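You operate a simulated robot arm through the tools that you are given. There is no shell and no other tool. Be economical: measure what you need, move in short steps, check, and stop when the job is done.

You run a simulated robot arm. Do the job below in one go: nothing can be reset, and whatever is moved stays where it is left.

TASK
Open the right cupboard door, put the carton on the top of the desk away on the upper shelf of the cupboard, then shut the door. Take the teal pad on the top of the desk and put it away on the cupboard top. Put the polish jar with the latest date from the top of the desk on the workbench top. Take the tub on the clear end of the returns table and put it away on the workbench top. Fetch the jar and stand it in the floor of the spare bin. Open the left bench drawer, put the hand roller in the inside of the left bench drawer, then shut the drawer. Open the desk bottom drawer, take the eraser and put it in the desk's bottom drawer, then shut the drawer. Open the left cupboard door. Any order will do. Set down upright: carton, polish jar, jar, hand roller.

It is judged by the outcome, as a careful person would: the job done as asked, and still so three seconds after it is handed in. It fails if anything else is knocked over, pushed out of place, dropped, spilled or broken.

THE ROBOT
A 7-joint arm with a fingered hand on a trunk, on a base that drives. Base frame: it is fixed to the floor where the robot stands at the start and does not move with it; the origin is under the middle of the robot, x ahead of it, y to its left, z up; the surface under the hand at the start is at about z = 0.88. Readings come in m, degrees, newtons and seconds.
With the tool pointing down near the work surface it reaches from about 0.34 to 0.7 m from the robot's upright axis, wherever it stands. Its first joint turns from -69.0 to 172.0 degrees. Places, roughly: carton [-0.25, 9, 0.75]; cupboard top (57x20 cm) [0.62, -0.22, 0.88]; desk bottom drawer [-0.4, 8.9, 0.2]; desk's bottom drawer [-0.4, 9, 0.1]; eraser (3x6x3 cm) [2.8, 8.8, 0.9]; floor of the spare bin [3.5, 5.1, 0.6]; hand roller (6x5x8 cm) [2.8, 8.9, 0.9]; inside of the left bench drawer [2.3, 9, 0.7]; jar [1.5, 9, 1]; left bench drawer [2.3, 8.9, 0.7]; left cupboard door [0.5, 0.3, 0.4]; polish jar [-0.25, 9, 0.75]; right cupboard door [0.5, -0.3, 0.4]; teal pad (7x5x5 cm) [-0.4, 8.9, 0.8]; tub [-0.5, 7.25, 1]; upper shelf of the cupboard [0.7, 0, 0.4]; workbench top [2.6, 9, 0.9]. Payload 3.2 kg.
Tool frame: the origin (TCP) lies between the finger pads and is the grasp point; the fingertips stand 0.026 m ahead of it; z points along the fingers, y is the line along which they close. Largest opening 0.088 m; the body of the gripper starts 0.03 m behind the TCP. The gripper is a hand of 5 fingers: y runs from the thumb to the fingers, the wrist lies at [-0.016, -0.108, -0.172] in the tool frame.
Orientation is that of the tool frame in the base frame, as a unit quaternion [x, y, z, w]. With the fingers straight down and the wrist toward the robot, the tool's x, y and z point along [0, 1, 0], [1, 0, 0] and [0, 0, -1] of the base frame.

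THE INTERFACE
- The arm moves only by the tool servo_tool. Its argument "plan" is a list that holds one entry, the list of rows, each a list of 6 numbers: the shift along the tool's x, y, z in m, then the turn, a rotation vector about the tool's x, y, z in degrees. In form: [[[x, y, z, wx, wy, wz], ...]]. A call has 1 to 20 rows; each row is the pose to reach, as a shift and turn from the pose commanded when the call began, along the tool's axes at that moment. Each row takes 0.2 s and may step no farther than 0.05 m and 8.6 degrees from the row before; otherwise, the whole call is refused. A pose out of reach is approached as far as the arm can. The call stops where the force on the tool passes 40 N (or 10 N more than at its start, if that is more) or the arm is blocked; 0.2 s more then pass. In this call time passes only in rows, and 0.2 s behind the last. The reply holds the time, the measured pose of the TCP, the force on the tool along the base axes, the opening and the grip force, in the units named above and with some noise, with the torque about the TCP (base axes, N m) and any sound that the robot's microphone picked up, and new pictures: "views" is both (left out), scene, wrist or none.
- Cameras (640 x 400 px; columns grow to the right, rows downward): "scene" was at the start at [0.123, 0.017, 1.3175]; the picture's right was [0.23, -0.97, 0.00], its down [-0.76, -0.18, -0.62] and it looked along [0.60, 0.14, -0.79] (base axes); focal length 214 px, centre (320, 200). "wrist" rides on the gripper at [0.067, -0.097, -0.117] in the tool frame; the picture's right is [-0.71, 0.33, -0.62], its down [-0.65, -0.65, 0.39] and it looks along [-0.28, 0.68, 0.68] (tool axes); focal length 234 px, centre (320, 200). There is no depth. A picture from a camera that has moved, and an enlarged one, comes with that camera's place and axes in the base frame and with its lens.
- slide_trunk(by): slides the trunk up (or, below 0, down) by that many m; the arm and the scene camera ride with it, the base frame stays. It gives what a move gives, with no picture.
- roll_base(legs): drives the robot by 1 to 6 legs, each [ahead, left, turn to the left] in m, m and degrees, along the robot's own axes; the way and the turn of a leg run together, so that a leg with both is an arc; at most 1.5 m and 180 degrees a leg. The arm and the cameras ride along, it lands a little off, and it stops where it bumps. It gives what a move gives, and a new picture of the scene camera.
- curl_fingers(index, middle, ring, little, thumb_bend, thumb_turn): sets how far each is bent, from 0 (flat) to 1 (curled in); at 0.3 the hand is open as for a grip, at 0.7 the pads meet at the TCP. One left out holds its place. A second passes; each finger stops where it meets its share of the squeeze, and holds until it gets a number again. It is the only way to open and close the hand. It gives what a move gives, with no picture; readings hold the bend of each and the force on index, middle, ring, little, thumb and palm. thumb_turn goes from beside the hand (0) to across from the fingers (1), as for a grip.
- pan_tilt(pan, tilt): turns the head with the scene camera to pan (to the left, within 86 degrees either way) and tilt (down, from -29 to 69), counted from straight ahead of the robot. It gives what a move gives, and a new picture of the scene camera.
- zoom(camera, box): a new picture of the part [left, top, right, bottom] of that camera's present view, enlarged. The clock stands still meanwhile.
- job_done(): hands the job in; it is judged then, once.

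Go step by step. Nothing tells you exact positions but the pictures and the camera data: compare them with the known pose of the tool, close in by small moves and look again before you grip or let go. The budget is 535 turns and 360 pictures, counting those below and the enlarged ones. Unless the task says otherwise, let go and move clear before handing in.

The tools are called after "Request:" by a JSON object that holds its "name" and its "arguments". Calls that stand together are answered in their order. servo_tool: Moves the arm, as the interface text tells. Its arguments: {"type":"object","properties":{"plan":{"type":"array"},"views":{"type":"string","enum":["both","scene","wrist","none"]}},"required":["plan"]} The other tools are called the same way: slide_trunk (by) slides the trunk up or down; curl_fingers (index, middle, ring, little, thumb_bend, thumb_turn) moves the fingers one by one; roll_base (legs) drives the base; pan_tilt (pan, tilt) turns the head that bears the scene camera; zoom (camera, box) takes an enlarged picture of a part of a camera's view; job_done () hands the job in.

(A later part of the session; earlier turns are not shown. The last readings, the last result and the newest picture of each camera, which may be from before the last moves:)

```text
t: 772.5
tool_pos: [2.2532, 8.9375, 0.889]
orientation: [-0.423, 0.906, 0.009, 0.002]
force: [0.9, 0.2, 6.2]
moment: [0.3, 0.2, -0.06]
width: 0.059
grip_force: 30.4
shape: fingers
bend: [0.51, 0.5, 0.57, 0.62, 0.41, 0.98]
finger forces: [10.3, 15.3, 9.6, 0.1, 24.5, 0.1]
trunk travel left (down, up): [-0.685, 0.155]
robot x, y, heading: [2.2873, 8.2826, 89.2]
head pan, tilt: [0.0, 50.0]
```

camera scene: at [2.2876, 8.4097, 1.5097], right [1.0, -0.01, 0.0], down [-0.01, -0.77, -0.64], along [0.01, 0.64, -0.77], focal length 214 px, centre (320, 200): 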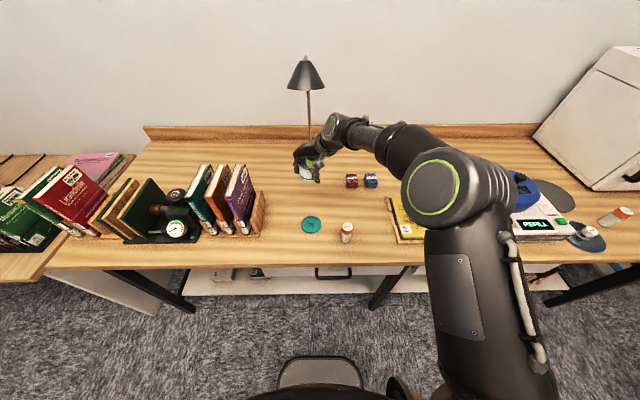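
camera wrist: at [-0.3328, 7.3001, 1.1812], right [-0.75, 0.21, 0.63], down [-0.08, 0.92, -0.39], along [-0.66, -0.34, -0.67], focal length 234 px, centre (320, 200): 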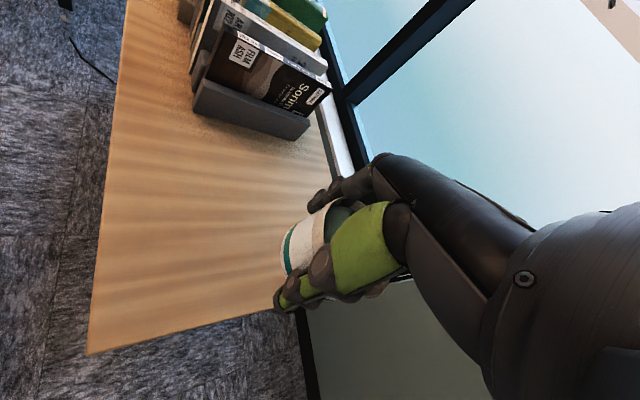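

Request:
{"name": "curl_fingers", "arguments": {"index": 0.2, "middle": 0.2, "ring": 0.2, "little": 0.2, "thumb_bend": 0.2}}

Request:
{"name": "slide_trunk", "arguments": {"by": 0.13}}

Request:
{"name": "servo_tool", "arguments": {"plan": [[[0.025, -0.025, 0, 0, 0, 0], [0.05, -0.05, 0, 0, 0, 0], [0.0751, -0.0746, 0, 0, 0, 0]]], "views": "none"}}

Request:
{"name": "zoom", "arguments": {"camera": "scene", "box": [260, 150, 380, 225]}}

```text
t: 773.5
tool_pos: [2.2529, 8.9365, 0.8873]
orientation: [-0.423, 0.906, 0.007, 0.002]
force: [-0.3, -0.8, -0.5]
moment: [0.01, 0.04, 0.01]
width: 0.1056
grip_force: 0.0
shape: fingers
bend: [0.2, 0.2, 0.2, 0.2, 0.21, 1.0]
finger forces: [0.1, 0.0, 0.0, 0.1, 0.0, 0.1]
trunk travel left (down, up): [-0.685, 0.155]
robot x, y, heading: [2.284, 8.2838, 89.2]
head pan, tilt: [0.0, 50.0]
```

```text
t: 775.1
tool_pos: [2.2524, 8.9365, 1.0168]
orientation: [-0.423, 0.906, 0.007, 0.002]
force: [-1.1, 0.0, 0.5]
moment: [0.0, 0.0, 0.01]
width: 0.106
grip_force: 0.1
shape: fingers
bend: [0.2, 0.2, 0.2, 0.2, 0.21, 1.0]
finger forces: [0.1, 0.0, 0.0, 0.0, 0.0, 0.0]
trunk travel left (down, up): [-0.815, 0.025]
robot x, y, heading: [2.2863, 8.281, 89.1]
head pan, tilt: [0.0, 50.0]
```

```text
t: 775.9
tool_pos: [2.2603, 8.8305, 1.0166]
orientation: [-0.421, 0.907, 0.008, 0.002]
force: [-0.1, -0.2, -0.3]
moment: [0.02, 0.01, -0.01]
width: 0.1057
grip_force: 0.1
shape: fingers
bend: [0.2, 0.2, 0.2, 0.2, 0.21, 1.0]
finger forces: [0.0, 0.0, 0.0, 0.0, 0.1, 0.0]
trunk travel left (down, up): [-0.815, 0.025]
robot x, y, heading: [2.2876, 8.2794, 89.3]
head pan, tilt: [0.0, 50.0]
```

```text
5.33 times, centred on (320, 188) of scene
camera zoom: at [2.288, 8.4075, 1.4849], right [1.0, -0.01, 0.0], down [-0.01, -0.77, -0.64], along [0.01, 0.64, -0.77], focal length 1144 px, centre (320, 267)
```

zoom: 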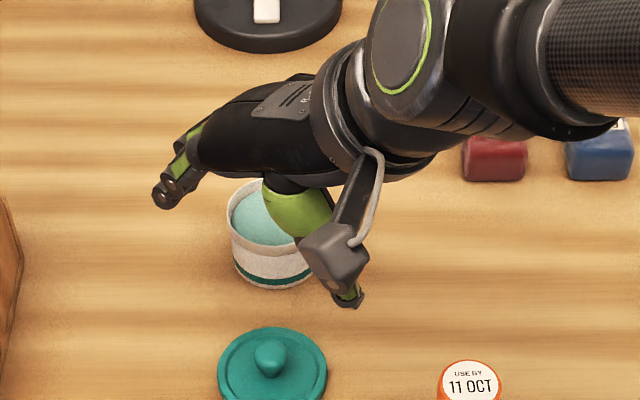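

The lid is under the hand and the tub stands just behind it. I lower, grip the lid by its rim.

Request:
{"name": "slide_trunk", "arguments": {"by": -0.126}}

Request:
{"name": "curl_fingers", "arguments": {"index": 0.62, "middle": 0.62, "ring": 0.62, "little": 0.62, "thumb_bend": 0.5}}

Request:
{"name": "slide_trunk", "arguments": {"by": 0.1}}

Request:
{"name": "zoom", "arguments": {"camera": "wrist", "box": [200, 160, 400, 285]}}

```text
t: 777.5
tool_pos: [2.2605, 8.8311, 0.8896]
orientation: [-0.423, 0.906, 0.007, 0.002]
force: [0.4, 0.5, -0.2]
moment: [-0.01, 0.0, 0.02]
width: 0.1057
grip_force: 0.0
shape: fingers
bend: [0.2, 0.2, 0.2, 0.2, 0.21, 1.0]
finger forces: [0.0, 0.0, 0.1, 0.0, 0.1, 0.0]
trunk travel left (down, up): [-0.689, 0.151]
robot x, y, heading: [2.2874, 8.2847, 89.3]
head pan, tilt: [0.0, 50.0]
```

```text
t: 778.5
tool_pos: [2.2591, 8.8322, 0.8931]
orientation: [-0.422, 0.906, 0.01, 0.002]
force: [-3.3, 5.2, 14.6]
moment: [0.3, 0.09, 0.03]
width: 0.0554
grip_force: 15.0
shape: fingers
bend: [0.58, 0.48, 0.57, 0.62, 0.41, 1.0]
finger forces: [6.1, 7.1, 7.5, 0.1, 8.8, 0.1]
trunk travel left (down, up): [-0.689, 0.151]
robot x, y, heading: [2.286, 8.2825, 89.2]
head pan, tilt: [0.0, 50.0]
```

```text
t: 779.8
tool_pos: [2.2605, 8.8311, 0.99]
orientation: [-0.423, 0.906, 0.007, 0.002]
force: [-0.9, -0.1, -1.3]
moment: [-0.01, -0.02, -0.05]
width: 0.0339
grip_force: 0.1
shape: fingers
bend: [0.62, 0.57, 0.62, 0.62, 0.5, 1.0]
finger forces: [0.0, 0.0, 0.0, 0.0, 0.0, 0.0]
trunk travel left (down, up): [-0.789, 0.051]
robot x, y, heading: [2.2872, 8.2777, 89.3]
head pan, tilt: [0.0, 50.0]
```

```text
3.20 times, centred on (300, 222) of wrist
camera zoom: at [2.2932, 8.7164, 1.1049], right [0.2, 0.75, 0.63], down [0.92, 0.08, -0.39], along [-0.34, 0.66, -0.67], focal length 749 px, centre (384, 128)
```

zoom: 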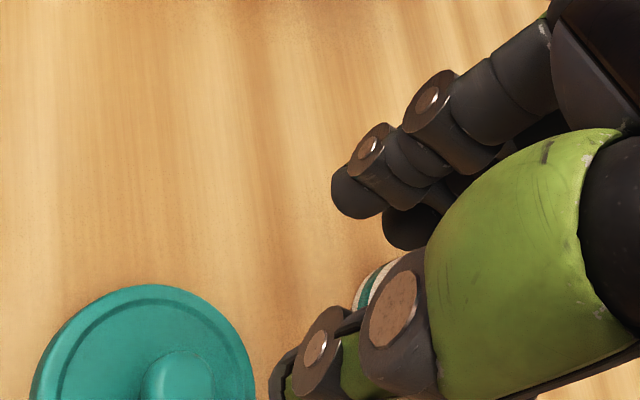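

The grip slipped off the rim; I go 1 cm lower and squeeze more.

Request:
{"name": "curl_fingers", "arguments": {"index": 0.22, "middle": 0.22, "ring": 0.22, "little": 0.22, "thumb_bend": 0.25}}

Request:
{"name": "servo_tool", "arguments": {"plan": [[[0, -0.006, 0, 0, 0, 0]]], "views": "none"}}

Request:
{"name": "slide_trunk", "arguments": {"by": -0.108}}

Request:
{"name": "curl_fingers", "arguments": {"index": 0.66, "middle": 0.66, "ring": 0.66, "little": 0.66, "thumb_bend": 0.58}}

Request:
{"name": "slide_trunk", "arguments": {"by": 0.08}}

```text
t: 780.8
tool_pos: [2.2612, 8.8313, 0.9905]
orientation: [-0.424, 0.906, 0.007, 0.002]
force: [1.0, 0.2, -0.2]
moment: [-0.02, 0.0, 0.01]
width: 0.1006
grip_force: 0.0
shape: fingers
bend: [0.22, 0.22, 0.22, 0.22, 0.25, 1.0]
finger forces: [0.0, 0.0, 0.0, 0.1, 0.0, 0.1]
trunk travel left (down, up): [-0.789, 0.051]
robot x, y, heading: [2.2846, 8.2838, 89.2]
head pan, tilt: [0.0, 50.0]
```

```text
t: 781.2
tool_pos: [2.265, 8.8267, 0.9891]
orientation: [-0.423, 0.906, 0.006, 0.001]
force: [0.0, -0.3, 0.2]
moment: [0.03, -0.02, 0.06]
width: 0.1003
grip_force: 0.0
shape: fingers
bend: [0.22, 0.22, 0.22, 0.22, 0.25, 1.0]
finger forces: [0.0, 0.0, 0.1, 0.0, 0.0, 0.0]
trunk travel left (down, up): [-0.789, 0.051]
robot x, y, heading: [2.2859, 8.2819, 89.2]
head pan, tilt: [0.0, 50.0]
```

```text
t: 782.6
tool_pos: [2.2639, 8.827, 0.8841]
orientation: [-0.422, 0.907, 0.009, 0.002]
force: [-2.5, 0.5, 8.5]
moment: [-0.28, -0.33, -0.06]
width: 0.1013
grip_force: 4.5
shape: fingers
bend: [0.22, 0.22, 0.22, 0.22, 0.24, 1.0]
finger forces: [0.0, 0.0, 0.0, 0.0, 8.4, 0.0]
trunk travel left (down, up): [-0.681, 0.159]
robot x, y, heading: [2.2855, 8.2838, 89.2]
head pan, tilt: [0.0, 50.0]
```

```text
t: 783.6
tool_pos: [2.2654, 8.8261, 0.8852]
orientation: [-0.422, 0.907, 0.01, 0.001]
force: [0.0, 4.3, 23.2]
moment: [0.93, 0.69, -0.12]
width: 0.0684
grip_force: 23.3
shape: fingers
bend: [0.52, 0.34, 0.58, 0.66, 0.35, 0.99]
finger forces: [7.2, 21.6, 6.1, 0.0, 12.3, 0.0]
trunk travel left (down, up): [-0.681, 0.159]
robot x, y, heading: [2.2841, 8.2812, 89.4]
head pan, tilt: [0.0, 50.0]
```

```text
t: 784.8
tool_pos: [2.2642, 8.8269, 0.9615]
orientation: [-0.423, 0.906, 0.006, 0.001]
force: [0.2, 0.0, -0.1]
moment: [0.01, 0.03, -0.01]
width: 0.0685
grip_force: 12.4
shape: fingers
bend: [0.52, 0.43, 0.58, 0.66, 0.35, 0.99]
finger forces: [6.8, 0.1, 5.8, 0.0, 12.0, 0.1]
trunk travel left (down, up): [-0.761, 0.079]
robot x, y, heading: [2.2866, 8.2798, 89.1]
head pan, tilt: [0.0, 50.0]
```

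The lid is held. I move it above the tub and check alignment once.

Request:
{"name": "slide_trunk", "arguments": {"by": 0.03}}

Request:
{"name": "servo_tool", "arguments": {"plan": [[[-0.03, 0.029, 0, 0, 0, 0], [-0.06, 0.058, 0, 0, 0, 0], [-0.0903, 0.087, 0, 0, 0, 0]]], "views": "none"}}

Request:
{"name": "zoom", "arguments": {"camera": "scene", "box": [275, 140, 355, 190]}}

```text
t: 785.5
tool_pos: [2.2656, 8.828, 0.9921]
orientation: [-0.423, 0.906, 0.006, 0.001]
force: [0.9, 0.6, 0.0]
moment: [0.0, 0.01, -0.04]
width: 0.068
grip_force: 11.8
shape: fingers
bend: [0.52, 0.43, 0.58, 0.66, 0.35, 0.99]
finger forces: [6.8, 0.0, 5.8, 0.0, 12.0, 0.0]
trunk travel left (down, up): [-0.791, 0.049]
robot x, y, heading: [2.2872, 8.2811, 89.0]
head pan, tilt: [0.0, 50.0]
```

```text
t: 786.3
tool_pos: [2.2516, 8.9569, 0.9913]
orientation: [-0.423, 0.906, 0.006, 0.003]
force: [0.2, 0.2, 2.9]
moment: [-0.04, 0.01, 0.0]
width: 0.068
grip_force: 11.5
shape: fingers
bend: [0.52, 0.43, 0.58, 0.66, 0.35, 0.99]
finger forces: [6.6, 0.1, 5.8, 0.1, 11.6, 0.0]
trunk travel left (down, up): [-0.791, 0.049]
robot x, y, heading: [2.2865, 8.2844, 89.1]
head pan, tilt: [0.0, 50.0]
```

```text
8.00 times, centred on (315, 165) of scene
camera zoom: at [2.2839, 8.4128, 1.4608], right [1.0, -0.01, 0.0], down [-0.01, -0.77, -0.64], along [0.01, 0.64, -0.77], focal length 1716 px, centre (360, 480)
```

zoom: 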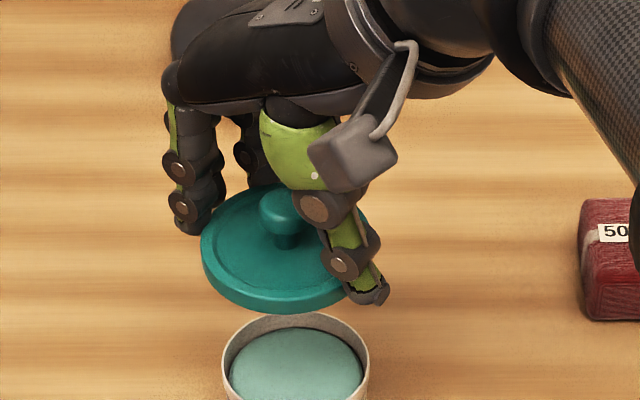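

The lid is nearly above the tub (about 1 cm too far back). I correct and lower it on.

Request:
{"name": "servo_tool", "arguments": {"plan": [[[0.0064, -0.0079, 0, 0, 0, 0]]], "views": "none"}}

Request:
{"name": "slide_trunk", "arguments": {"by": -0.035}}

Request:
{"name": "servo_tool", "arguments": {"plan": [[[0, 0, 0.005, 0, 0, 0], [0, 0, 0.01, 0, 0, 0], [0, 0, 0.015, 0, 0, 0], [0, 0, 0.02, 0, 0, 0], [0, 0, 0.025, 0, 0, 0], [0, 0, 0.03, 0, 0, 0]]], "views": "none"}}

Request:
{"name": "zoom", "arguments": {"camera": "scene", "box": [275, 145, 355, 195]}}

```text
t: 786.7
tool_pos: [2.2569, 8.9422, 0.9917]
orientation: [-0.424, 0.905, 0.007, 0.001]
force: [-0.2, 1.0, -0.4]
moment: [0.0, -0.01, 0.02]
width: 0.068
grip_force: 11.4
shape: fingers
bend: [0.52, 0.43, 0.58, 0.66, 0.35, 0.99]
finger forces: [6.5, 0.0, 5.8, 0.0, 11.5, 0.1]
trunk travel left (down, up): [-0.791, 0.049]
robot x, y, heading: [2.2861, 8.2832, 89.2]
head pan, tilt: [0.0, 50.0]
```

```text
t: 787.5
tool_pos: [2.2569, 8.9419, 0.9589]
orientation: [-0.423, 0.906, 0.006, 0.001]
force: [-0.5, -0.3, -0.5]
moment: [0.01, 0.0, -0.01]
width: 0.0679
grip_force: 12.1
shape: fingers
bend: [0.52, 0.43, 0.58, 0.66, 0.35, 0.99]
finger forces: [6.6, 0.1, 5.8, 0.0, 11.4, 0.0]
trunk travel left (down, up): [-0.756, 0.084]
robot x, y, heading: [2.285, 8.2835, 89.2]
head pan, tilt: [0.0, 50.0]
```

```text
t: 788.9
tool_pos: [2.2566, 8.9419, 0.9318]
orientation: [-0.422, 0.907, 0.011, 0.002]
force: [-0.1, 0.8, 15.4]
moment: [0.09, -0.08, 0.01]
width: 0.0685
grip_force: 13.8
shape: fingers
bend: [0.52, 0.43, 0.6, 0.66, 0.34, 0.99]
finger forces: [6.9, 0.1, 7.0, 0.1, 13.5, 0.0]
trunk travel left (down, up): [-0.756, 0.084]
robot x, y, heading: [2.2907, 8.2851, 89.4]
head pan, tilt: [0.0, 50.0]
```

```text
8.00 times, centred on (315, 170) of scene
camera zoom: at [2.2877, 8.4057, 1.4264], right [1.0, -0.01, 0.0], down [-0.01, -0.76, -0.64], along [0.01, 0.64, -0.76], focal length 1716 px, centre (360, 440)
```

zoom: 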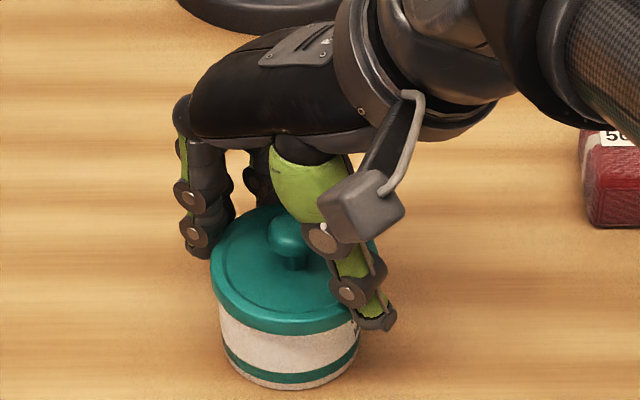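

The lid sits on the tub. I release and press it home.

Request:
{"name": "curl_fingers", "arguments": {"index": 0.22, "middle": 0.22, "ring": 0.22, "little": 0.22, "thumb_bend": 0.22}}

Request:
{"name": "slide_trunk", "arguments": {"by": 0.08}}

Request:
{"name": "curl_fingers", "arguments": {"index": 0.85, "middle": 0.85, "ring": 0.85, "little": 0.85, "thumb_bend": 0.6}}

Request:
{"name": "servo_tool", "arguments": {"plan": [[[0.0115, -0.0096, 0.01, 0, 0, 0], [0.0115, -0.0096, 0.025, 0, 0, 0], [0.0115, -0.0096, 0.035, 0, 0, 0], [0.0115, -0.0096, 0.043, 0, 0, 0], [0.0115, -0.0096, 0.051, 0, 0, 0], [0.0115, -0.0096, 0.059, 0, 0, 0], [0.0115, -0.0096, 0.067, 0, 0, 0], [0.0115, -0.0096, 0.075, 0, 0, 0]]], "views": "none"}}

```text
t: 789.9
tool_pos: [2.2565, 8.9433, 0.9271]
orientation: [-0.423, 0.906, 0.007, 0.002]
force: [-0.8, 0.0, -0.1]
moment: [-0.01, 0.03, 0.0]
width: 0.1028
grip_force: 0.1
shape: fingers
bend: [0.22, 0.22, 0.22, 0.22, 0.22, 1.0]
finger forces: [0.0, 0.0, 0.0, 0.0, 0.0, 0.1]
trunk travel left (down, up): [-0.756, 0.084]
robot x, y, heading: [2.2865, 8.285, 89.3]
head pan, tilt: [0.0, 50.0]
```

```text
t: 791.1
tool_pos: [2.2565, 8.944, 1.0058]
orientation: [-0.423, 0.906, 0.006, 0.001]
force: [-0.6, 0.1, -1.1]
moment: [0.03, 0.04, 0.0]
width: 0.103
grip_force: 0.0
shape: fingers
bend: [0.22, 0.22, 0.22, 0.22, 0.22, 1.0]
finger forces: [0.0, 0.1, 0.1, 0.0, 0.0, 0.1]
trunk travel left (down, up): [-0.836, 0.004]
robot x, y, heading: [2.2848, 8.2816, 89.3]
head pan, tilt: [0.0, 50.0]
```

```text
t: 792.1
tool_pos: [2.2565, 8.9432, 1.007]
orientation: [-0.424, 0.906, 0.007, 0.002]
force: [1.2, -0.4, -0.5]
moment: [0.0, -0.03, 0.01]
width: 0.0113
grip_force: 0.0
shape: fingers
bend: [0.84, 0.85, 0.85, 0.85, 0.59, 1.0]
finger forces: [0.1, 0.0, 0.0, 0.0, 0.1, 0.0]
trunk travel left (down, up): [-0.836, 0.004]
robot x, y, heading: [2.2858, 8.2819, 89.3]
head pan, tilt: [0.0, 50.0]
```

```text
t: 793.9
tool_pos: [2.2568, 8.9293, 0.9391]
orientation: [-0.421, 0.907, 0.014, 0.003]
force: [-0.5, -0.2, 26.6]
moment: [-0.33, -0.45, 0.01]
width: 0.0118
grip_force: 13.6
shape: fingers
bend: [0.84, 0.86, 0.85, 0.85, 0.59, 1.0]
finger forces: [0.0, 5.6, 0.1, 0.0, 20.8, 0.0]
trunk travel left (down, up): [-0.836, 0.004]
robot x, y, heading: [2.2823, 8.2834, 89.3]
head pan, tilt: [0.0, 50.0]
```

Request:
{"name": "servo_tool", "arguments": {"plan": [[[0, 0, 0.006, 0, 0, 0], [0, 0, 0.012, 0, 0, 0], [0, 0, 0.018, 0, 0, 0], [0, 0, 0.024, 0, 0, 0]]], "views": "none"}}

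```text
t: 794.3
tool_pos: [2.2562, 8.9326, 0.9403]
orientation: [-0.42, 0.907, 0.018, 0.001]
force: [-0.5, -5.8, 21.1]
moment: [-0.58, -0.41, -0.13]
width: 0.0134
grip_force: 11.6
shape: fingers
bend: [0.84, 0.85, 0.85, 0.85, 0.58, 0.99]
finger forces: [0.0, 2.6, 0.0, 0.0, 20.4, 0.0]
trunk travel left (down, up): [-0.836, 0.004]
robot x, y, heading: [2.2869, 8.2825, 89.2]
head pan, tilt: [0.0, 50.0]
stopped in row 1: the force on the tool passed its limit at 41 N (the readings are from after the stop); the commanded pose is now the measured one
```

Request:
{"name": "servo_tool", "arguments": {"plan": [[[-0.006, 0.004, -0.015, 0, 0, 0]]], "views": "none"}}

Request:
{"name": "slide_trunk", "arguments": {"by": -0.04}}

```text
t: 794.7
tool_pos: [2.2574, 8.942, 0.9464]
orientation: [-0.421, 0.907, 0.012, 0.001]
force: [0.3, 0.8, 0.2]
moment: [0.01, 0.01, -0.02]
width: 0.0126
grip_force: 0.1
shape: fingers
bend: [0.84, 0.85, 0.85, 0.85, 0.58, 1.0]
finger forces: [0.0, 0.0, 0.0, 0.0, 0.1, 0.0]
trunk travel left (down, up): [-0.836, 0.004]
robot x, y, heading: [2.2827, 8.2827, 89.1]
head pan, tilt: [0.0, 50.0]
```

```text
t: 795.2
tool_pos: [2.2564, 8.9449, 0.9421]
orientation: [-0.417, 0.909, 0.029, -0.001]
force: [-0.3, -7.0, 18.7]
moment: [-0.73, -0.39, -0.18]
width: 0.0157
grip_force: 9.5
shape: fingers
bend: [0.85, 0.85, 0.85, 0.85, 0.56, 0.98]
finger forces: [0.1, 0.0, 0.1, 0.0, 18.6, 0.1]
trunk travel left (down, up): [-0.813, 0.027]
robot x, y, heading: [2.2838, 8.283, 89.2]
head pan, tilt: [0.0, 50.0]
heard: snap
stopped: the force on the tool passed its limit at 47 N (the readings are from after the stop); the commanded pose is now the measured one
```

Snap – the tub with its lid is done. Next the BEARINGS carton on the desk, about 16×9×9 cm at (-0.145, 9.05). I turn the hand to close along y and drive there.

Request:
{"name": "slide_trunk", "arguments": {"by": 0.027}}

Request:
{"name": "servo_tool", "arguments": {"plan": [[[0, 0, -0.04, 0, 0, 0], [0, 0, -0.08, 0, 0, 8.4], [0, 0, -0.1, 0, 0, 16.8], [0, 0, -0.1, 0, 0, 25.2], [0, 0, -0.1, 0, 0, 33.6], [0, 0, -0.1, 0, 0, 42], [0, 0, -0.1, -3, 0, 50]]], "views": "none"}}

Request:
{"name": "curl_fingers", "arguments": {"index": 0.15, "middle": 0.15, "ring": 0.15, "little": 0.15, "thumb_bend": 0.15}}

Request:
{"name": "roll_base", "arguments": {"legs": [[-0.38, 0, 1], [0, 1.4, 0], [0, 1.0, 0], [0.4, 0, 0]]}}

```text
t: 796.0
tool_pos: [2.2563, 8.9458, 0.9641]
orientation: [-0.418, 0.908, 0.024, 0.001]
force: [0.1, -0.3, 0.2]
moment: [-0.02, 0.03, -0.02]
width: 0.0139
grip_force: 0.1
shape: fingers
bend: [0.85, 0.85, 0.85, 0.85, 0.57, 1.0]
finger forces: [0.0, 0.0, 0.0, 0.0, 0.1, 0.0]
trunk travel left (down, up): [-0.84, 0.0]
robot x, y, heading: [2.2869, 8.2789, 89.3]
head pan, tilt: [0.0, 50.0]
```

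```text
t: 797.5
tool_pos: [2.2689, 8.9447, 1.0598]
orientation: [0.016, 0.999, 0.041, -0.023]
force: [0.2, 0.0, 0.4]
moment: [0.01, 0.03, 0.03]
width: 0.0139
grip_force: 0.0
shape: fingers
bend: [0.85, 0.85, 0.85, 0.85, 0.57, 1.0]
finger forces: [0.0, 0.1, 0.1, 0.0, 0.1, 0.1]
trunk travel left (down, up): [-0.84, 0.0]
robot x, y, heading: [2.285, 8.2838, 89.4]
head pan, tilt: [0.0, 50.0]
```

```text
t: 798.5
tool_pos: [2.2649, 8.9444, 1.0638]
orientation: [0.013, 0.999, 0.043, -0.026]
force: [0.1, 0.0, 1.0]
moment: [0.0, 0.01, 0.0]
width: 0.111
grip_force: 0.1
shape: fingers
bend: [0.15, 0.15, 0.15, 0.15, 0.16, 1.0]
finger forces: [0.0, 0.0, 0.0, 0.0, 0.0, 0.1]
trunk travel left (down, up): [-0.84, 0.0]
robot x, y, heading: [2.2875, 8.2832, 89.3]
head pan, tilt: [0.0, 50.0]
```

```text
t: 814.3
tool_pos: [-0.0935, 8.9718, 1.066]
orientation: [0.014, 0.999, 0.046, -0.026]
force: [0.7, 0.5, 0.1]
moment: [-0.03, 0.02, -0.02]
width: 0.1108
grip_force: 0.1
shape: fingers
bend: [0.15, 0.15, 0.15, 0.15, 0.16, 1.0]
finger forces: [0.0, 0.0, 0.0, 0.0, 0.0, 0.0]
trunk travel left (down, up): [-0.84, 0.0]
robot x, y, heading: [-0.0745, 8.3089, 89.3]
head pan, tilt: [0.0, 50.0]
camera scene: at [-0.0714, 8.4358, 1.5095], right [1.0, -0.01, 0.0], down [-0.01, -0.77, -0.64], along [0.01, 0.64, -0.77], focal length 214 px, centre (320, 200)
```

scene: 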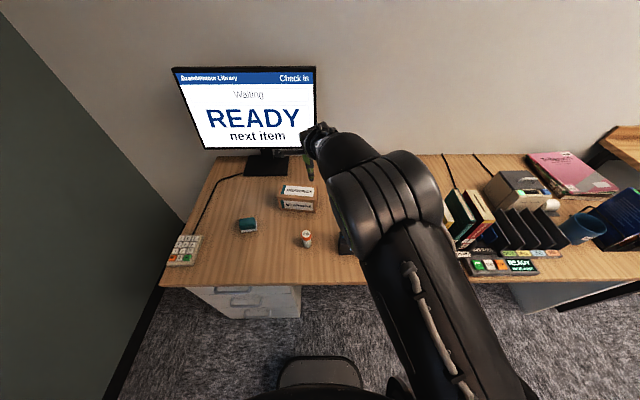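

Request:
{"name": "zoom", "arguments": {"camera": "scene", "box": [220, 160, 340, 235]}}

```text
5.33 times, centred on (280, 198) of scene
camera zoom: at [-0.0714, 8.4358, 1.5095], right [1.0, -0.01, 0.0], down [-0.01, -0.77, -0.64], along [0.01, 0.64, -0.77], focal length 1144 px, centre (533, 213)
```

zoom: 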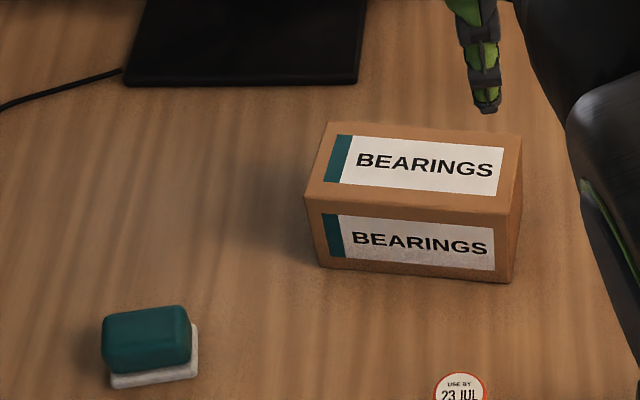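

The carton's centre is about (-0.153, 9.028), turned about 6°. I shift the base, straighten the hand to match, and descend.

Request:
{"name": "servo_tool", "arguments": {"plan": [[[0, 0, 0, 5.2, -3, 4.6]]], "views": "none"}}

Request:
{"name": "roll_base", "arguments": {"legs": [[0.056, 0.06, 0]]}}

Request:
{"name": "slide_trunk", "arguments": {"by": -0.12}}

```text
t: 814.7
tool_pos: [-0.0929, 8.9726, 1.0662]
orientation: [0.054, 0.999, -0.002, -0.001]
force: [0.0, -0.3, 0.5]
moment: [0.01, -0.05, 0.01]
width: 0.1112
grip_force: 0.0
shape: fingers
bend: [0.15, 0.15, 0.15, 0.15, 0.16, 1.0]
finger forces: [0.1, 0.0, 0.1, 0.1, 0.0, 0.0]
trunk travel left (down, up): [-0.84, 0.0]
robot x, y, heading: [-0.073, 8.3066, 89.5]
head pan, tilt: [0.0, 50.0]
```

```text
t: 815.7
tool_pos: [-0.1512, 9.0283, 1.0651]
orientation: [0.055, 0.998, -0.001, -0.003]
force: [-0.2, -0.2, -0.2]
moment: [0.0, -0.05, 0.0]
width: 0.1113
grip_force: 0.2
shape: fingers
bend: [0.15, 0.15, 0.15, 0.15, 0.16, 1.0]
finger forces: [0.0, 0.1, 0.0, 0.1, 0.0, 0.0]
trunk travel left (down, up): [-0.84, 0.0]
robot x, y, heading: [-0.1325, 8.3658, 88.9]
head pan, tilt: [0.0, 50.0]
camera scene: at [-0.1296, 8.4926, 1.5095], right [1.0, -0.02, 0.0], down [-0.01, -0.77, -0.64], along [0.01, 0.64, -0.77], focal length 214 px, centre (320, 200)
```

scene: 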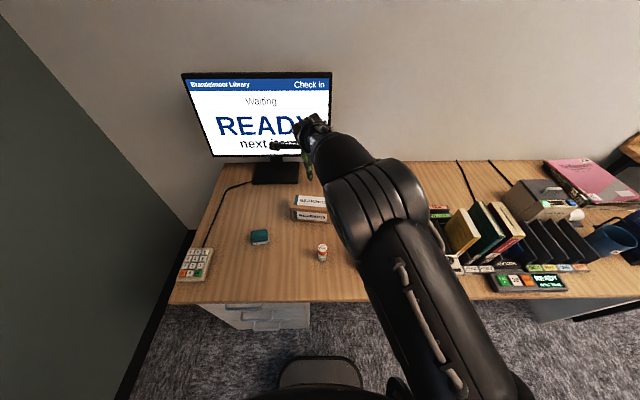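

```text
t: 817.2
tool_pos: [-0.1508, 9.0289, 0.9474]
orientation: [0.055, 0.998, -0.002, -0.003]
force: [0.2, -0.1, -1.2]
moment: [-0.01, 0.02, -0.02]
width: 0.1111
grip_force: 0.0
shape: fingers
bend: [0.15, 0.15, 0.15, 0.15, 0.16, 1.0]
finger forces: [0.0, 0.1, 0.0, 0.1, 0.1, 0.1]
trunk travel left (down, up): [-0.72, 0.12]
robot x, y, heading: [-0.1287, 8.3672, 89.1]
head pan, tilt: [0.0, 50.0]
```

Request:
{"name": "slide_trunk", "arguments": {"by": -0.06}}

Request:
{"name": "slide_trunk", "arguments": {"by": -0.05}}

Request:
{"name": "curl_fingers", "arguments": {"index": 0.5, "middle": 0.5, "ring": 0.5, "little": 0.5, "thumb_bend": 0.5}}

```text
t: 818.2
tool_pos: [-0.1502, 9.0287, 0.8865]
orientation: [0.055, 0.998, -0.003, -0.002]
force: [0.5, 0.7, 0.4]
moment: [0.01, 0.0, 0.05]
width: 0.111
grip_force: 0.2
shape: fingers
bend: [0.15, 0.15, 0.15, 0.15, 0.16, 1.0]
finger forces: [0.1, 0.1, 0.0, 0.0, 0.0, 0.1]
trunk travel left (down, up): [-0.66, 0.18]
robot x, y, heading: [-0.1322, 8.3666, 89.0]
head pan, tilt: [0.0, 50.0]
```

```text
t: 819.2
tool_pos: [-0.1506, 9.0286, 0.842]
orientation: [0.054, 0.999, 0.003, -0.003]
force: [1.1, 4.6, 12.5]
moment: [0.57, -0.3, 0.08]
width: 0.1152
grip_force: 6.1
shape: fingers
bend: [0.13, 0.15, 0.14, 0.14, 0.16, 1.0]
finger forces: [5.7, 0.0, 3.4, 2.6, 0.0, 0.0]
trunk travel left (down, up): [-0.61, 0.23]
robot x, y, heading: [-0.1283, 8.3623, 89.1]
head pan, tilt: [0.0, 50.0]
```

```text
t: 820.2
tool_pos: [-0.1497, 9.0284, 0.8432]
orientation: [0.054, 0.998, 0.005, -0.005]
force: [5.0, 8.3, 24.2]
moment: [0.94, -0.67, 0.31]
width: 0.1016
grip_force: 34.1
shape: fingers
bend: [0.24, 0.36, 0.26, 0.32, 0.31, 0.98]
finger forces: [11.2, 8.6, 12.3, 11.1, 24.6, 0.0]
trunk travel left (down, up): [-0.61, 0.23]
robot x, y, heading: [-0.1301, 8.3663, 89.2]
head pan, tilt: [0.0, 50.0]
```

The fingertips caught the rear top edge. I open, rise, shift 14 mm back and retry.

Request:
{"name": "curl_fingers", "arguments": {"index": 0.12, "middle": 0.12, "ring": 0.12, "little": 0.12, "thumb_bend": 0.15}}

Request:
{"name": "slide_trunk", "arguments": {"by": 0.05}}

Request:
{"name": "servo_tool", "arguments": {"plan": [[[0, 0.014, 0, 0, 0, 0]]], "views": "wrist"}}

```text
t: 821.2
tool_pos: [-0.1508, 9.0283, 0.8366]
orientation: [0.055, 0.998, -0.003, -0.003]
force: [0.1, -0.1, -0.2]
moment: [0.0, 0.04, -0.01]
width: 0.115
grip_force: 0.0
shape: fingers
bend: [0.12, 0.12, 0.12, 0.12, 0.15, 1.0]
finger forces: [0.1, 0.0, 0.0, 0.0, 0.4, 0.0]
trunk travel left (down, up): [-0.61, 0.23]
robot x, y, heading: [-0.1295, 8.3682, 89.2]
head pan, tilt: [0.0, 50.0]
```

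```text
t: 822.1
tool_pos: [-0.1497, 9.0285, 0.8863]
orientation: [0.054, 0.999, -0.001, -0.003]
force: [-0.8, 0.8, -0.1]
moment: [-0.01, -0.03, 0.02]
width: 0.1151
grip_force: 0.0
shape: fingers
bend: [0.12, 0.12, 0.12, 0.12, 0.15, 1.0]
finger forces: [0.0, 0.0, 0.0, 0.1, 0.0, 0.0]
trunk travel left (down, up): [-0.66, 0.18]
robot x, y, heading: [-0.1316, 8.3645, 88.9]
head pan, tilt: [0.0, 50.0]
```

```text
t: 822.5
tool_pos: [-0.1502, 9.0418, 0.8855]
orientation: [0.053, 0.999, -0.002, -0.002]
force: [0.1, 1.0, 0.4]
moment: [0.01, 0.01, -0.02]
width: 0.115
grip_force: 0.0
shape: fingers
bend: [0.12, 0.12, 0.12, 0.12, 0.15, 1.0]
finger forces: [0.0, 0.0, 0.1, 0.0, 0.0, 0.0]
trunk travel left (down, up): [-0.66, 0.18]
robot x, y, heading: [-0.1323, 8.3663, 88.7]
head pan, tilt: [0.0, 50.0]
camera wrist: at [-0.2255, 8.9538, 1.0026], right [0.74, 0.26, 0.62], down [0.57, -0.72, -0.39], along [0.35, 0.64, -0.68], focal length 234 px, centre (320, 200)
```

wrist: 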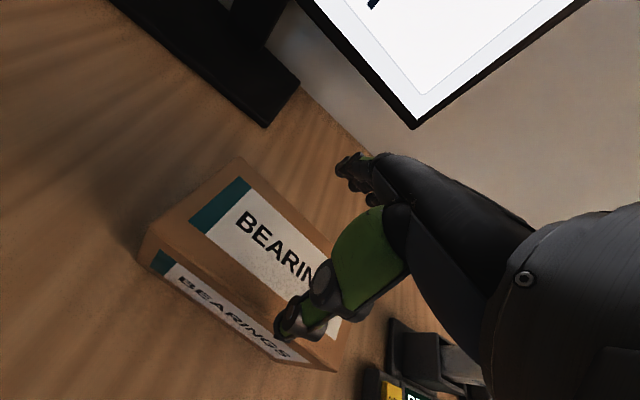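

The earlier contact was just the straight fingertips reaching the desk. I re-centre slightly, go down to 0.85 and close.

Request:
{"name": "servo_tool", "arguments": {"plan": [[[0, -0.008, 0, 0, 0, 0], [0, -0.008, 0.018, 0, 0, 0], [0, -0.008, 0.035, 0, 0, 0]]], "views": "none"}}

Request:
{"name": "curl_fingers", "arguments": {"index": 0.5, "middle": 0.5, "ring": 0.5, "little": 0.5, "thumb_bend": 0.5}}

Request:
{"name": "slide_trunk", "arguments": {"by": 0.06}}

```text
t: 823.3
tool_pos: [-0.1497, 9.0336, 0.8514]
orientation: [0.055, 0.998, -0.002, -0.003]
force: [-0.5, -1.1, 1.0]
moment: [-0.03, 0.03, -0.03]
width: 0.1151
grip_force: 0.3
shape: fingers
bend: [0.12, 0.12, 0.12, 0.12, 0.15, 1.0]
finger forces: [0.0, 0.0, 0.0, 0.1, 0.7, 0.0]
trunk travel left (down, up): [-0.66, 0.18]
robot x, y, heading: [-0.1309, 8.3656, 89.1]
head pan, tilt: [0.0, 50.0]
```

```text
t: 824.3
tool_pos: [-0.1494, 9.0351, 0.8527]
orientation: [0.055, 0.998, 0.001, -0.003]
force: [2.5, 5.2, 11.3]
moment: [-0.06, -0.25, 0.12]
width: 0.0937
grip_force: 25.4
shape: fingers
bend: [0.34, 0.43, 0.45, 0.45, 0.29, 0.98]
finger forces: [9.8, 5.9, 7.5, 7.1, 20.6, 0.0]
trunk travel left (down, up): [-0.66, 0.18]
robot x, y, heading: [-0.1317, 8.3653, 88.9]
head pan, tilt: [0.0, 50.0]
```

```text
t: 825.3
tool_pos: [-0.1508, 9.0335, 0.9088]
orientation: [0.055, 0.998, -0.003, -0.003]
force: [0.4, -0.1, -3.2]
moment: [0.0, -0.07, -0.02]
width: 0.0922
grip_force: 19.7
shape: fingers
bend: [0.36, 0.44, 0.45, 0.47, 0.3, 0.97]
finger forces: [7.0, 4.7, 5.1, 4.1, 18.4, 0.0]
trunk travel left (down, up): [-0.72, 0.12]
robot x, y, heading: [-0.1334, 8.3659, 89.2]
head pan, tilt: [0.0, 50.0]
```

The carton is lifted. I secure the grip, raise it, and start the trip to the cupboard.

Request:
{"name": "curl_fingers", "arguments": {"index": 0.58, "middle": 0.6, "ring": 0.6, "little": 0.6, "thumb_bend": 0.58}}

Request:
{"name": "slide_trunk", "arguments": {"by": 0.12}}

Request:
{"name": "roll_base", "arguments": {"legs": [[-0.5, 0, 0], [0, 0, -89], [1.5, 0, 0], [1.5, 0, 0], [0, 0, -30], [1.45, 0, 0]]}}

```text
t: 826.3
tool_pos: [-0.1505, 9.0356, 0.9102]
orientation: [0.055, 0.998, -0.002, -0.003]
force: [-0.2, 0.2, -4.8]
moment: [0.07, -0.08, -0.03]
width: 0.0907
grip_force: 24.7
shape: fingers
bend: [0.44, 0.51, 0.52, 0.55, 0.22, 0.96]
finger forces: [9.0, 6.5, 5.3, 6.1, 23.1, 0.0]
trunk travel left (down, up): [-0.72, 0.12]
robot x, y, heading: [-0.1319, 8.3659, 89.2]
head pan, tilt: [0.0, 50.0]
```

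```text
t: 827.8
tool_pos: [-0.1497, 9.0342, 1.03]
orientation: [0.055, 0.998, -0.003, -0.002]
force: [-0.3, 0.4, -4.0]
moment: [0.04, -0.07, -0.01]
width: 0.0907
grip_force: 25.0
shape: fingers
bend: [0.44, 0.51, 0.52, 0.55, 0.22, 0.96]
finger forces: [8.9, 6.4, 5.3, 6.0, 23.0, 0.0]
trunk travel left (down, up): [-0.84, 0.0]
robot x, y, heading: [-0.1307, 8.365, 88.9]
head pan, tilt: [0.0, 50.0]
```

```text
t: 857.1
tool_pos: [4.756, 6.8246, 1.0302]
orientation: [0.893, 0.451, 0.001, -0.004]
force: [0.9, -0.7, -3.7]
moment: [-0.08, -0.01, 0.01]
width: 0.09
grip_force: 23.7
shape: fingers
bend: [0.45, 0.52, 0.53, 0.55, 0.22, 0.96]
finger forces: [8.5, 6.2, 5.0, 5.5, 21.5, 0.1]
trunk travel left (down, up): [-0.84, 0.0]
robot x, y, heading: [4.1674, 7.1441, -31.1]
head pan, tilt: [0.0, 50.0]
camera scene: at [4.2775, 7.0771, 1.5094], right [-0.51, -0.86, 0.0], down [-0.66, 0.39, -0.64], along [0.55, -0.33, -0.77], focal length 214 px, centre (320, 200)
```

scene: 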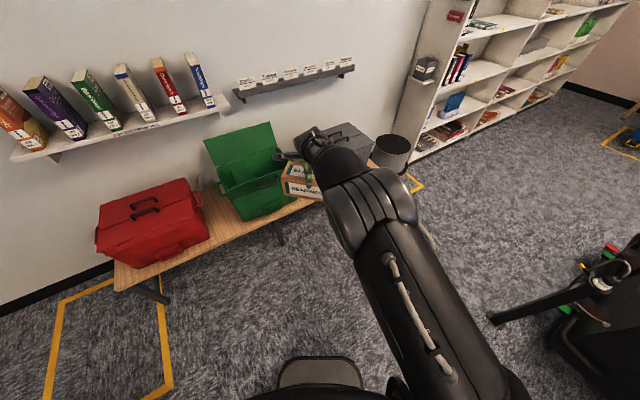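

Request:
{"name": "roll_base", "arguments": {"legs": [[0, 0, -59], [0.3, 0.15, 0], [1.5, 0, 0], [1.1, 0, 0], [0, 0, -60], [1.5, 0, 0]]}}

Request:
{"name": "slide_trunk", "arguments": {"by": -0.005}}

```text
t: 883.8
tool_pos: [2.5135, 3.1291, 1.0308]
orientation: [0.846, -0.533, 0.004, -0.001]
force: [-0.2, 0.5, -4.4]
moment: [0.02, 0.1, -0.04]
width: 0.0895
grip_force: 21.5
shape: fingers
bend: [0.45, 0.52, 0.53, 0.56, 0.23, 0.96]
finger forces: [7.9, 5.9, 4.8, 5.0, 20.1, 0.0]
trunk travel left (down, up): [-0.84, 0.0]
robot x, y, heading: [3.069, 3.4972, -149.2]
head pan, tilt: [0.0, 50.0]
camera scene: at [2.9614, 3.4306, 1.5094], right [-0.51, 0.86, 0.0], down [0.66, 0.39, -0.64], along [-0.55, -0.33, -0.77], focal length 214 px, centre (320, 200)
```

scene: 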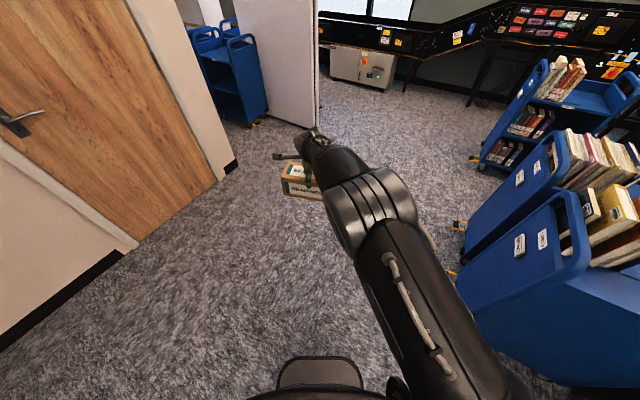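

```text
t: 884.3
tool_pos: [2.5129, 3.1289, 1.0247]
orientation: [0.846, -0.533, 0.004, -0.001]
force: [0.8, 0.1, -4.4]
moment: [0.0, 0.07, -0.02]
width: 0.0892
grip_force: 21.7
shape: fingers
bend: [0.45, 0.52, 0.53, 0.56, 0.23, 0.96]
finger forces: [8.0, 6.1, 4.8, 5.0, 20.2, 0.0]
trunk travel left (down, up): [-0.835, 0.005]
robot x, y, heading: [3.0709, 3.4931, -148.7]
head pan, tilt: [0.0, 50.0]
```

Request:
{"name": "roll_base", "arguments": {"legs": [[0.55, 0, 0], [0, 0, -31], [1.5, 0, 0], [0.85, 0, 0], [0, 0, 90], [0, -0.35, 0]]}}

Request:
{"name": "slide_trunk", "arguments": {"by": 0.005}}

```text
t: 905.9
tool_pos: [-0.0463, 2.5352, 1.0241]
orientation: [1.0, -0.028, 0.003, -0.003]
force: [0.2, -1.1, -5.2]
moment: [-0.05, 0.07, 0.0]
width: 0.0887
grip_force: 21.2
shape: fingers
bend: [0.45, 0.53, 0.53, 0.56, 0.23, 0.96]
finger forces: [7.5, 5.7, 4.6, 4.6, 19.0, 0.0]
trunk travel left (down, up): [-0.835, 0.005]
robot x, y, heading: [-0.1013, 3.2007, -87.7]
head pan, tilt: [0.0, 50.0]
camera scene: at [-0.0972, 3.0731, 1.5044], right [-1.0, -0.04, 0.0], down [-0.03, 0.77, -0.64], along [0.03, -0.64, -0.77], focal length 214 px, centre (320, 200)
```

scene: 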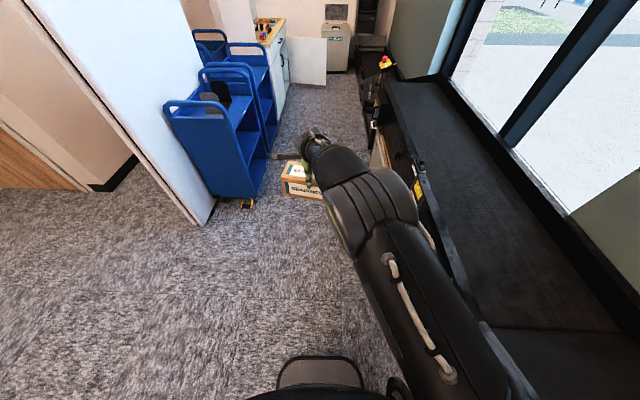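

```text
t: 906.4
tool_pos: [-0.0478, 2.5351, 1.0298]
orientation: [1.0, -0.028, 0.003, -0.003]
force: [0.7, 0.3, -3.7]
moment: [-0.07, 0.06, 0.0]
width: 0.0888
grip_force: 20.1
shape: fingers
bend: [0.45, 0.53, 0.53, 0.56, 0.23, 0.96]
finger forces: [7.6, 5.8, 4.6, 4.6, 19.1, 0.1]
trunk travel left (down, up): [-0.84, 0.0]
robot x, y, heading: [-0.103, 3.1978, -87.4]
head pan, tilt: [0.0, 50.0]
```

Request:
{"name": "roll_base", "arguments": {"legs": [[0, 0.02, -2.5], [1.5, 0, 0], [1.2, 0, 0], [0.6, 0, 0], [0, 0, 90]]}}

Request:
{"name": "slide_trunk", "arguments": {"by": -0.005}}

```text
t: 926.8
tool_pos: [0.6394, -0.0707, 1.0296]
orientation: [0.732, 0.681, 0.001, -0.004]
force: [0.0, 0.4, -2.2]
moment: [-0.17, -0.03, 0.02]
width: 0.0882
grip_force: 21.8
shape: fingers
bend: [0.45, 0.53, 0.53, 0.57, 0.23, 0.97]
finger forces: [7.4, 5.7, 4.9, 6.2, 18.8, 0.0]
trunk travel left (down, up): [-0.84, 0.0]
robot x, y, heading: [-0.0275, -0.1135, 0.9]
head pan, tilt: [0.0, 50.0]
camera scene: at [0.1, -0.11, 1.5095], right [0.02, -1.0, 0.0], down [-0.77, -0.01, -0.64], along [0.64, 0.01, -0.77], focal length 214 px, centre (320, 200)
```

scene: 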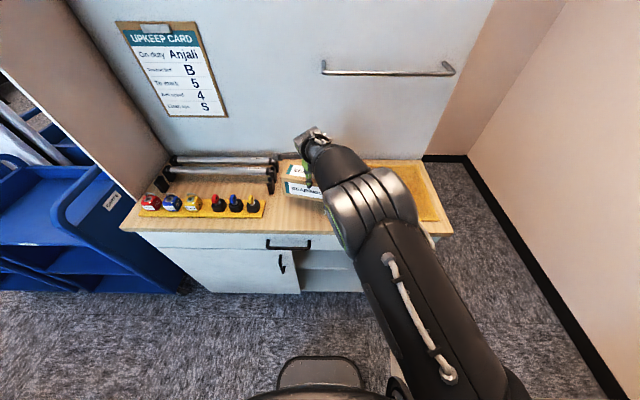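

```text
t: 927.4
tool_pos: [0.6402, -0.0704, 1.0277]
orientation: [0.733, 0.68, 0.003, -0.001]
force: [1.3, 3.3, 9.9]
moment: [-0.42, 0.05, 0.04]
width: 0.0883
grip_force: 24.8
shape: fingers
bend: [0.45, 0.53, 0.53, 0.56, 0.23, 0.96]
finger forces: [7.1, 5.7, 4.9, 9.9, 21.8, 0.0]
trunk travel left (down, up): [-0.835, 0.005]
robot x, y, heading: [-0.0262, -0.1133, 0.9]
head pan, tilt: [0.0, 50.0]
```

The carton touches something on the counter (the brush). I lift at once and back off.

Request:
{"name": "slide_trunk", "arguments": {"by": 0.005}}

Request:
{"name": "servo_tool", "arguments": {"plan": [[[0, 0, -0.03, 0, 0, 0], [0, 0, -0.06, 0, 0, 0]]], "views": "none"}}

Request:
{"name": "roll_base", "arguments": {"legs": [[-0.22, -0.03, 0]]}}

```text
t: 927.9
tool_pos: [0.6391, -0.0711, 1.0287]
orientation: [0.734, 0.679, -0.002, -0.004]
force: [0.6, 1.9, 0.4]
moment: [-0.3, -0.11, 0.07]
width: 0.0879
grip_force: 22.7
shape: fingers
bend: [0.46, 0.53, 0.53, 0.56, 0.23, 0.96]
finger forces: [6.9, 5.9, 5.3, 8.0, 18.9, 0.1]
trunk travel left (down, up): [-0.84, 0.0]
robot x, y, heading: [-0.028, -0.1107, 1.0]
head pan, tilt: [0.0, 50.0]
```

```text
t: 928.5
tool_pos: [0.6402, -0.0709, 1.0888]
orientation: [0.733, 0.68, 0.0, -0.004]
force: [-0.4, -0.7, -3.7]
moment: [-0.08, -0.06, -0.02]
width: 0.088
grip_force: 20.7
shape: fingers
bend: [0.46, 0.53, 0.53, 0.57, 0.23, 0.97]
finger forces: [7.5, 5.8, 5.1, 3.7, 18.3, 0.0]
trunk travel left (down, up): [-0.84, 0.0]
robot x, y, heading: [-0.0266, -0.1152, 1.0]
head pan, tilt: [0.0, 50.0]
```

```text
t: 930.2
tool_pos: [0.4223, -0.105, 1.0881]
orientation: [0.734, 0.679, 0.0, -0.004]
force: [0.9, -0.6, -3.1]
moment: [-0.06, -0.09, 0.01]
width: 0.088
grip_force: 20.0
shape: fingers
bend: [0.46, 0.53, 0.53, 0.57, 0.23, 0.97]
finger forces: [7.5, 5.9, 5.3, 3.6, 18.5, 0.1]
trunk travel left (down, up): [-0.84, 0.0]
robot x, y, heading: [-0.2466, -0.1424, 0.8]
head pan, tilt: [0.0, 50.0]
camera scene: at [-0.1175, -0.1439, 1.5093], right [0.02, -1.0, 0.0], down [-0.77, -0.01, -0.64], along [0.64, 0.01, -0.77], focal length 214 px, centre (320, 200)
```

scene: 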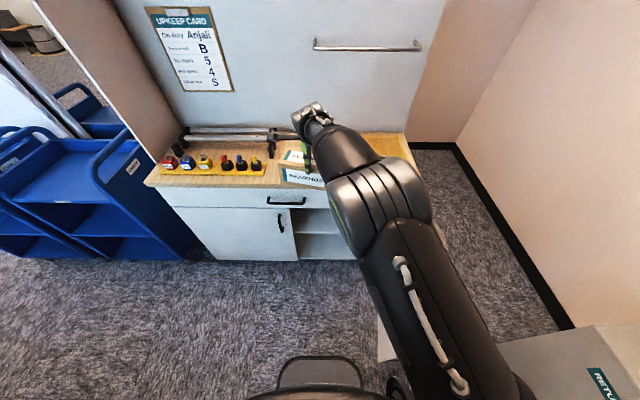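

I lower the carton in front of the open right side of the cupboard and check the shelf.

Request:
{"name": "servo_tool", "arguments": {"plan": [[[-0.04, 0, 0, 0, 0, 0]]], "views": "none"}}

Request:
{"name": "slide_trunk", "arguments": {"by": -0.4}}

Request:
{"name": "slide_trunk", "arguments": {"by": -0.16}}

Request:
{"name": "pan_tilt", "arguments": {"pan": 0, "tilt": 40}}

```text
t: 930.6
tool_pos: [0.4184, -0.1467, 1.0872]
orientation: [0.734, 0.679, 0.0, -0.005]
force: [0.7, -0.4, -5.2]
moment: [-0.06, -0.05, 0.03]
width: 0.0876
grip_force: 20.8
shape: fingers
bend: [0.46, 0.53, 0.53, 0.58, 0.23, 0.97]
finger forces: [7.3, 6.0, 5.7, 3.7, 18.5, 0.0]
trunk travel left (down, up): [-0.84, 0.0]
robot x, y, heading: [-0.2451, -0.1485, 0.9]
head pan, tilt: [0.0, 50.0]
```

```text
t: 934.4
tool_pos: [0.4189, -0.1449, 0.6878]
orientation: [0.734, 0.679, 0.001, -0.004]
force: [-0.3, -0.3, -3.9]
moment: [-0.08, -0.05, 0.0]
width: 0.0881
grip_force: 20.3
shape: fingers
bend: [0.46, 0.53, 0.53, 0.58, 0.23, 0.97]
finger forces: [7.3, 6.0, 5.4, 3.5, 18.2, 0.0]
trunk travel left (down, up): [-0.44, 0.4]
robot x, y, heading: [-0.2507, -0.1459, 1.1]
head pan, tilt: [0.0, 50.0]
```

```text
t: 936.2
tool_pos: [0.419, -0.1439, 0.5281]
orientation: [0.734, 0.679, 0.0, -0.004]
force: [0.0, -0.6, -3.7]
moment: [-0.08, -0.06, -0.02]
width: 0.0878
grip_force: 20.4
shape: fingers
bend: [0.46, 0.53, 0.53, 0.58, 0.23, 0.97]
finger forces: [7.4, 6.0, 5.5, 3.5, 18.1, 0.0]
trunk travel left (down, up): [-0.28, 0.56]
robot x, y, heading: [-0.2464, -0.1467, 1.0]
head pan, tilt: [0.0, 50.0]
```

```text
t: 937.0
tool_pos: [0.4192, -0.1449, 0.5271]
orientation: [0.734, 0.679, 0.0, -0.004]
force: [-0.8, 0.5, -3.4]
moment: [-0.06, -0.07, 0.04]
width: 0.0881
grip_force: 20.4
shape: fingers
bend: [0.46, 0.53, 0.53, 0.58, 0.23, 0.97]
finger forces: [7.3, 6.0, 5.4, 3.5, 18.2, 0.0]
trunk travel left (down, up): [-0.28, 0.56]
robot x, y, heading: [-0.245, -0.148, 0.7]
head pan, tilt: [0.0, 40.0]
camera scene: at [-0.1107, -0.1439, 0.9635], right [0.02, -1.0, 0.0], down [-0.64, -0.01, -0.77], along [0.77, 0.01, -0.64], focal length 214 px, centre (320, 200)
```

scene: 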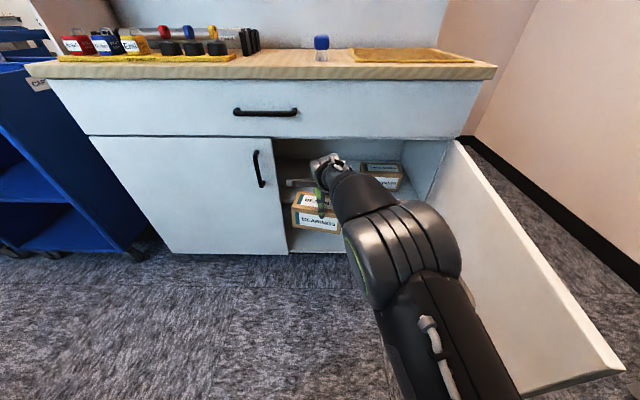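

The brush still stands. I lower a bit more and slide the carton in over the shelf.

Request:
{"name": "slide_trunk", "arguments": {"by": -0.02}}

Request:
{"name": "roll_base", "arguments": {"legs": [[0.16, 0, 0]]}}

```text
t: 937.6
tool_pos: [0.4193, -0.1449, 0.5074]
orientation: [0.734, 0.679, 0.0, -0.004]
force: [-0.1, -0.1, -3.7]
moment: [-0.07, -0.06, -0.01]
width: 0.0879
grip_force: 20.6
shape: fingers
bend: [0.46, 0.53, 0.53, 0.58, 0.23, 0.97]
finger forces: [7.3, 6.2, 5.5, 3.5, 18.3, 0.0]
trunk travel left (down, up): [-0.26, 0.58]
robot x, y, heading: [-0.2418, -0.1485, 1.2]
head pan, tilt: [0.0, 40.0]
```

```text
t: 939.0
tool_pos: [0.5774, -0.1406, 0.5086]
orientation: [0.733, 0.68, 0.001, -0.004]
force: [-0.2, -0.1, -4.4]
moment: [-0.04, -0.07, 0.02]
width: 0.0878
grip_force: 20.0
shape: fingers
bend: [0.46, 0.53, 0.53, 0.58, 0.24, 0.97]
finger forces: [7.3, 6.2, 5.5, 3.4, 18.3, 0.0]
trunk travel left (down, up): [-0.26, 0.58]
robot x, y, heading: [-0.091, -0.1413, 1.1]
head pan, tilt: [0.0, 40.0]
camera scene: at [0.048, -0.1407, 0.9435], right [0.02, -1.0, 0.0], down [-0.64, -0.01, -0.77], along [0.77, 0.01, -0.64], focal length 214 px, centre (320, 200)
```

scene: 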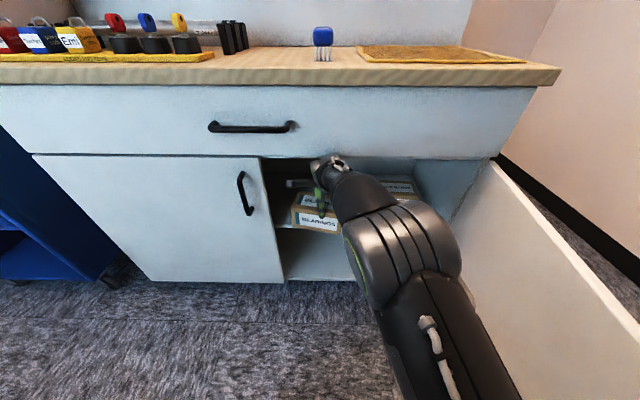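

The carton is inside above the shelf's front. I lower it until it rests, release, and will push it further in afterwards.

Request:
{"name": "servo_tool", "arguments": {"plan": [[[0, 0, 0.005, 0, 0, 0], [0, 0, 0.01, 0, 0, 0], [0, 0, 0.015, 0, 0, 0], [0, 0, 0.02, 0, 0, 0], [0, 0, 0.025, 0, 0, 0]]], "views": "none"}}

```text
t: 940.0
tool_pos: [0.5811, -0.1385, 0.5029]
orientation: [0.732, 0.681, 0.014, 0.008]
force: [-1.7, 0.6, 16.6]
moment: [-0.6, 0.31, -0.13]
width: 0.0884
grip_force: 27.5
shape: fingers
bend: [0.47, 0.54, 0.54, 0.59, 0.22, 0.97]
finger forces: [6.7, 6.1, 5.0, 14.8, 22.8, 0.0]
trunk travel left (down, up): [-0.26, 0.58]
robot x, y, heading: [-0.0866, -0.1415, 1.1]
head pan, tilt: [0.0, 40.0]
stopped in row 5: the force on the tool passed its limit at 42 N (the readings are from after the stop); the commanded pose is now the measured one
```

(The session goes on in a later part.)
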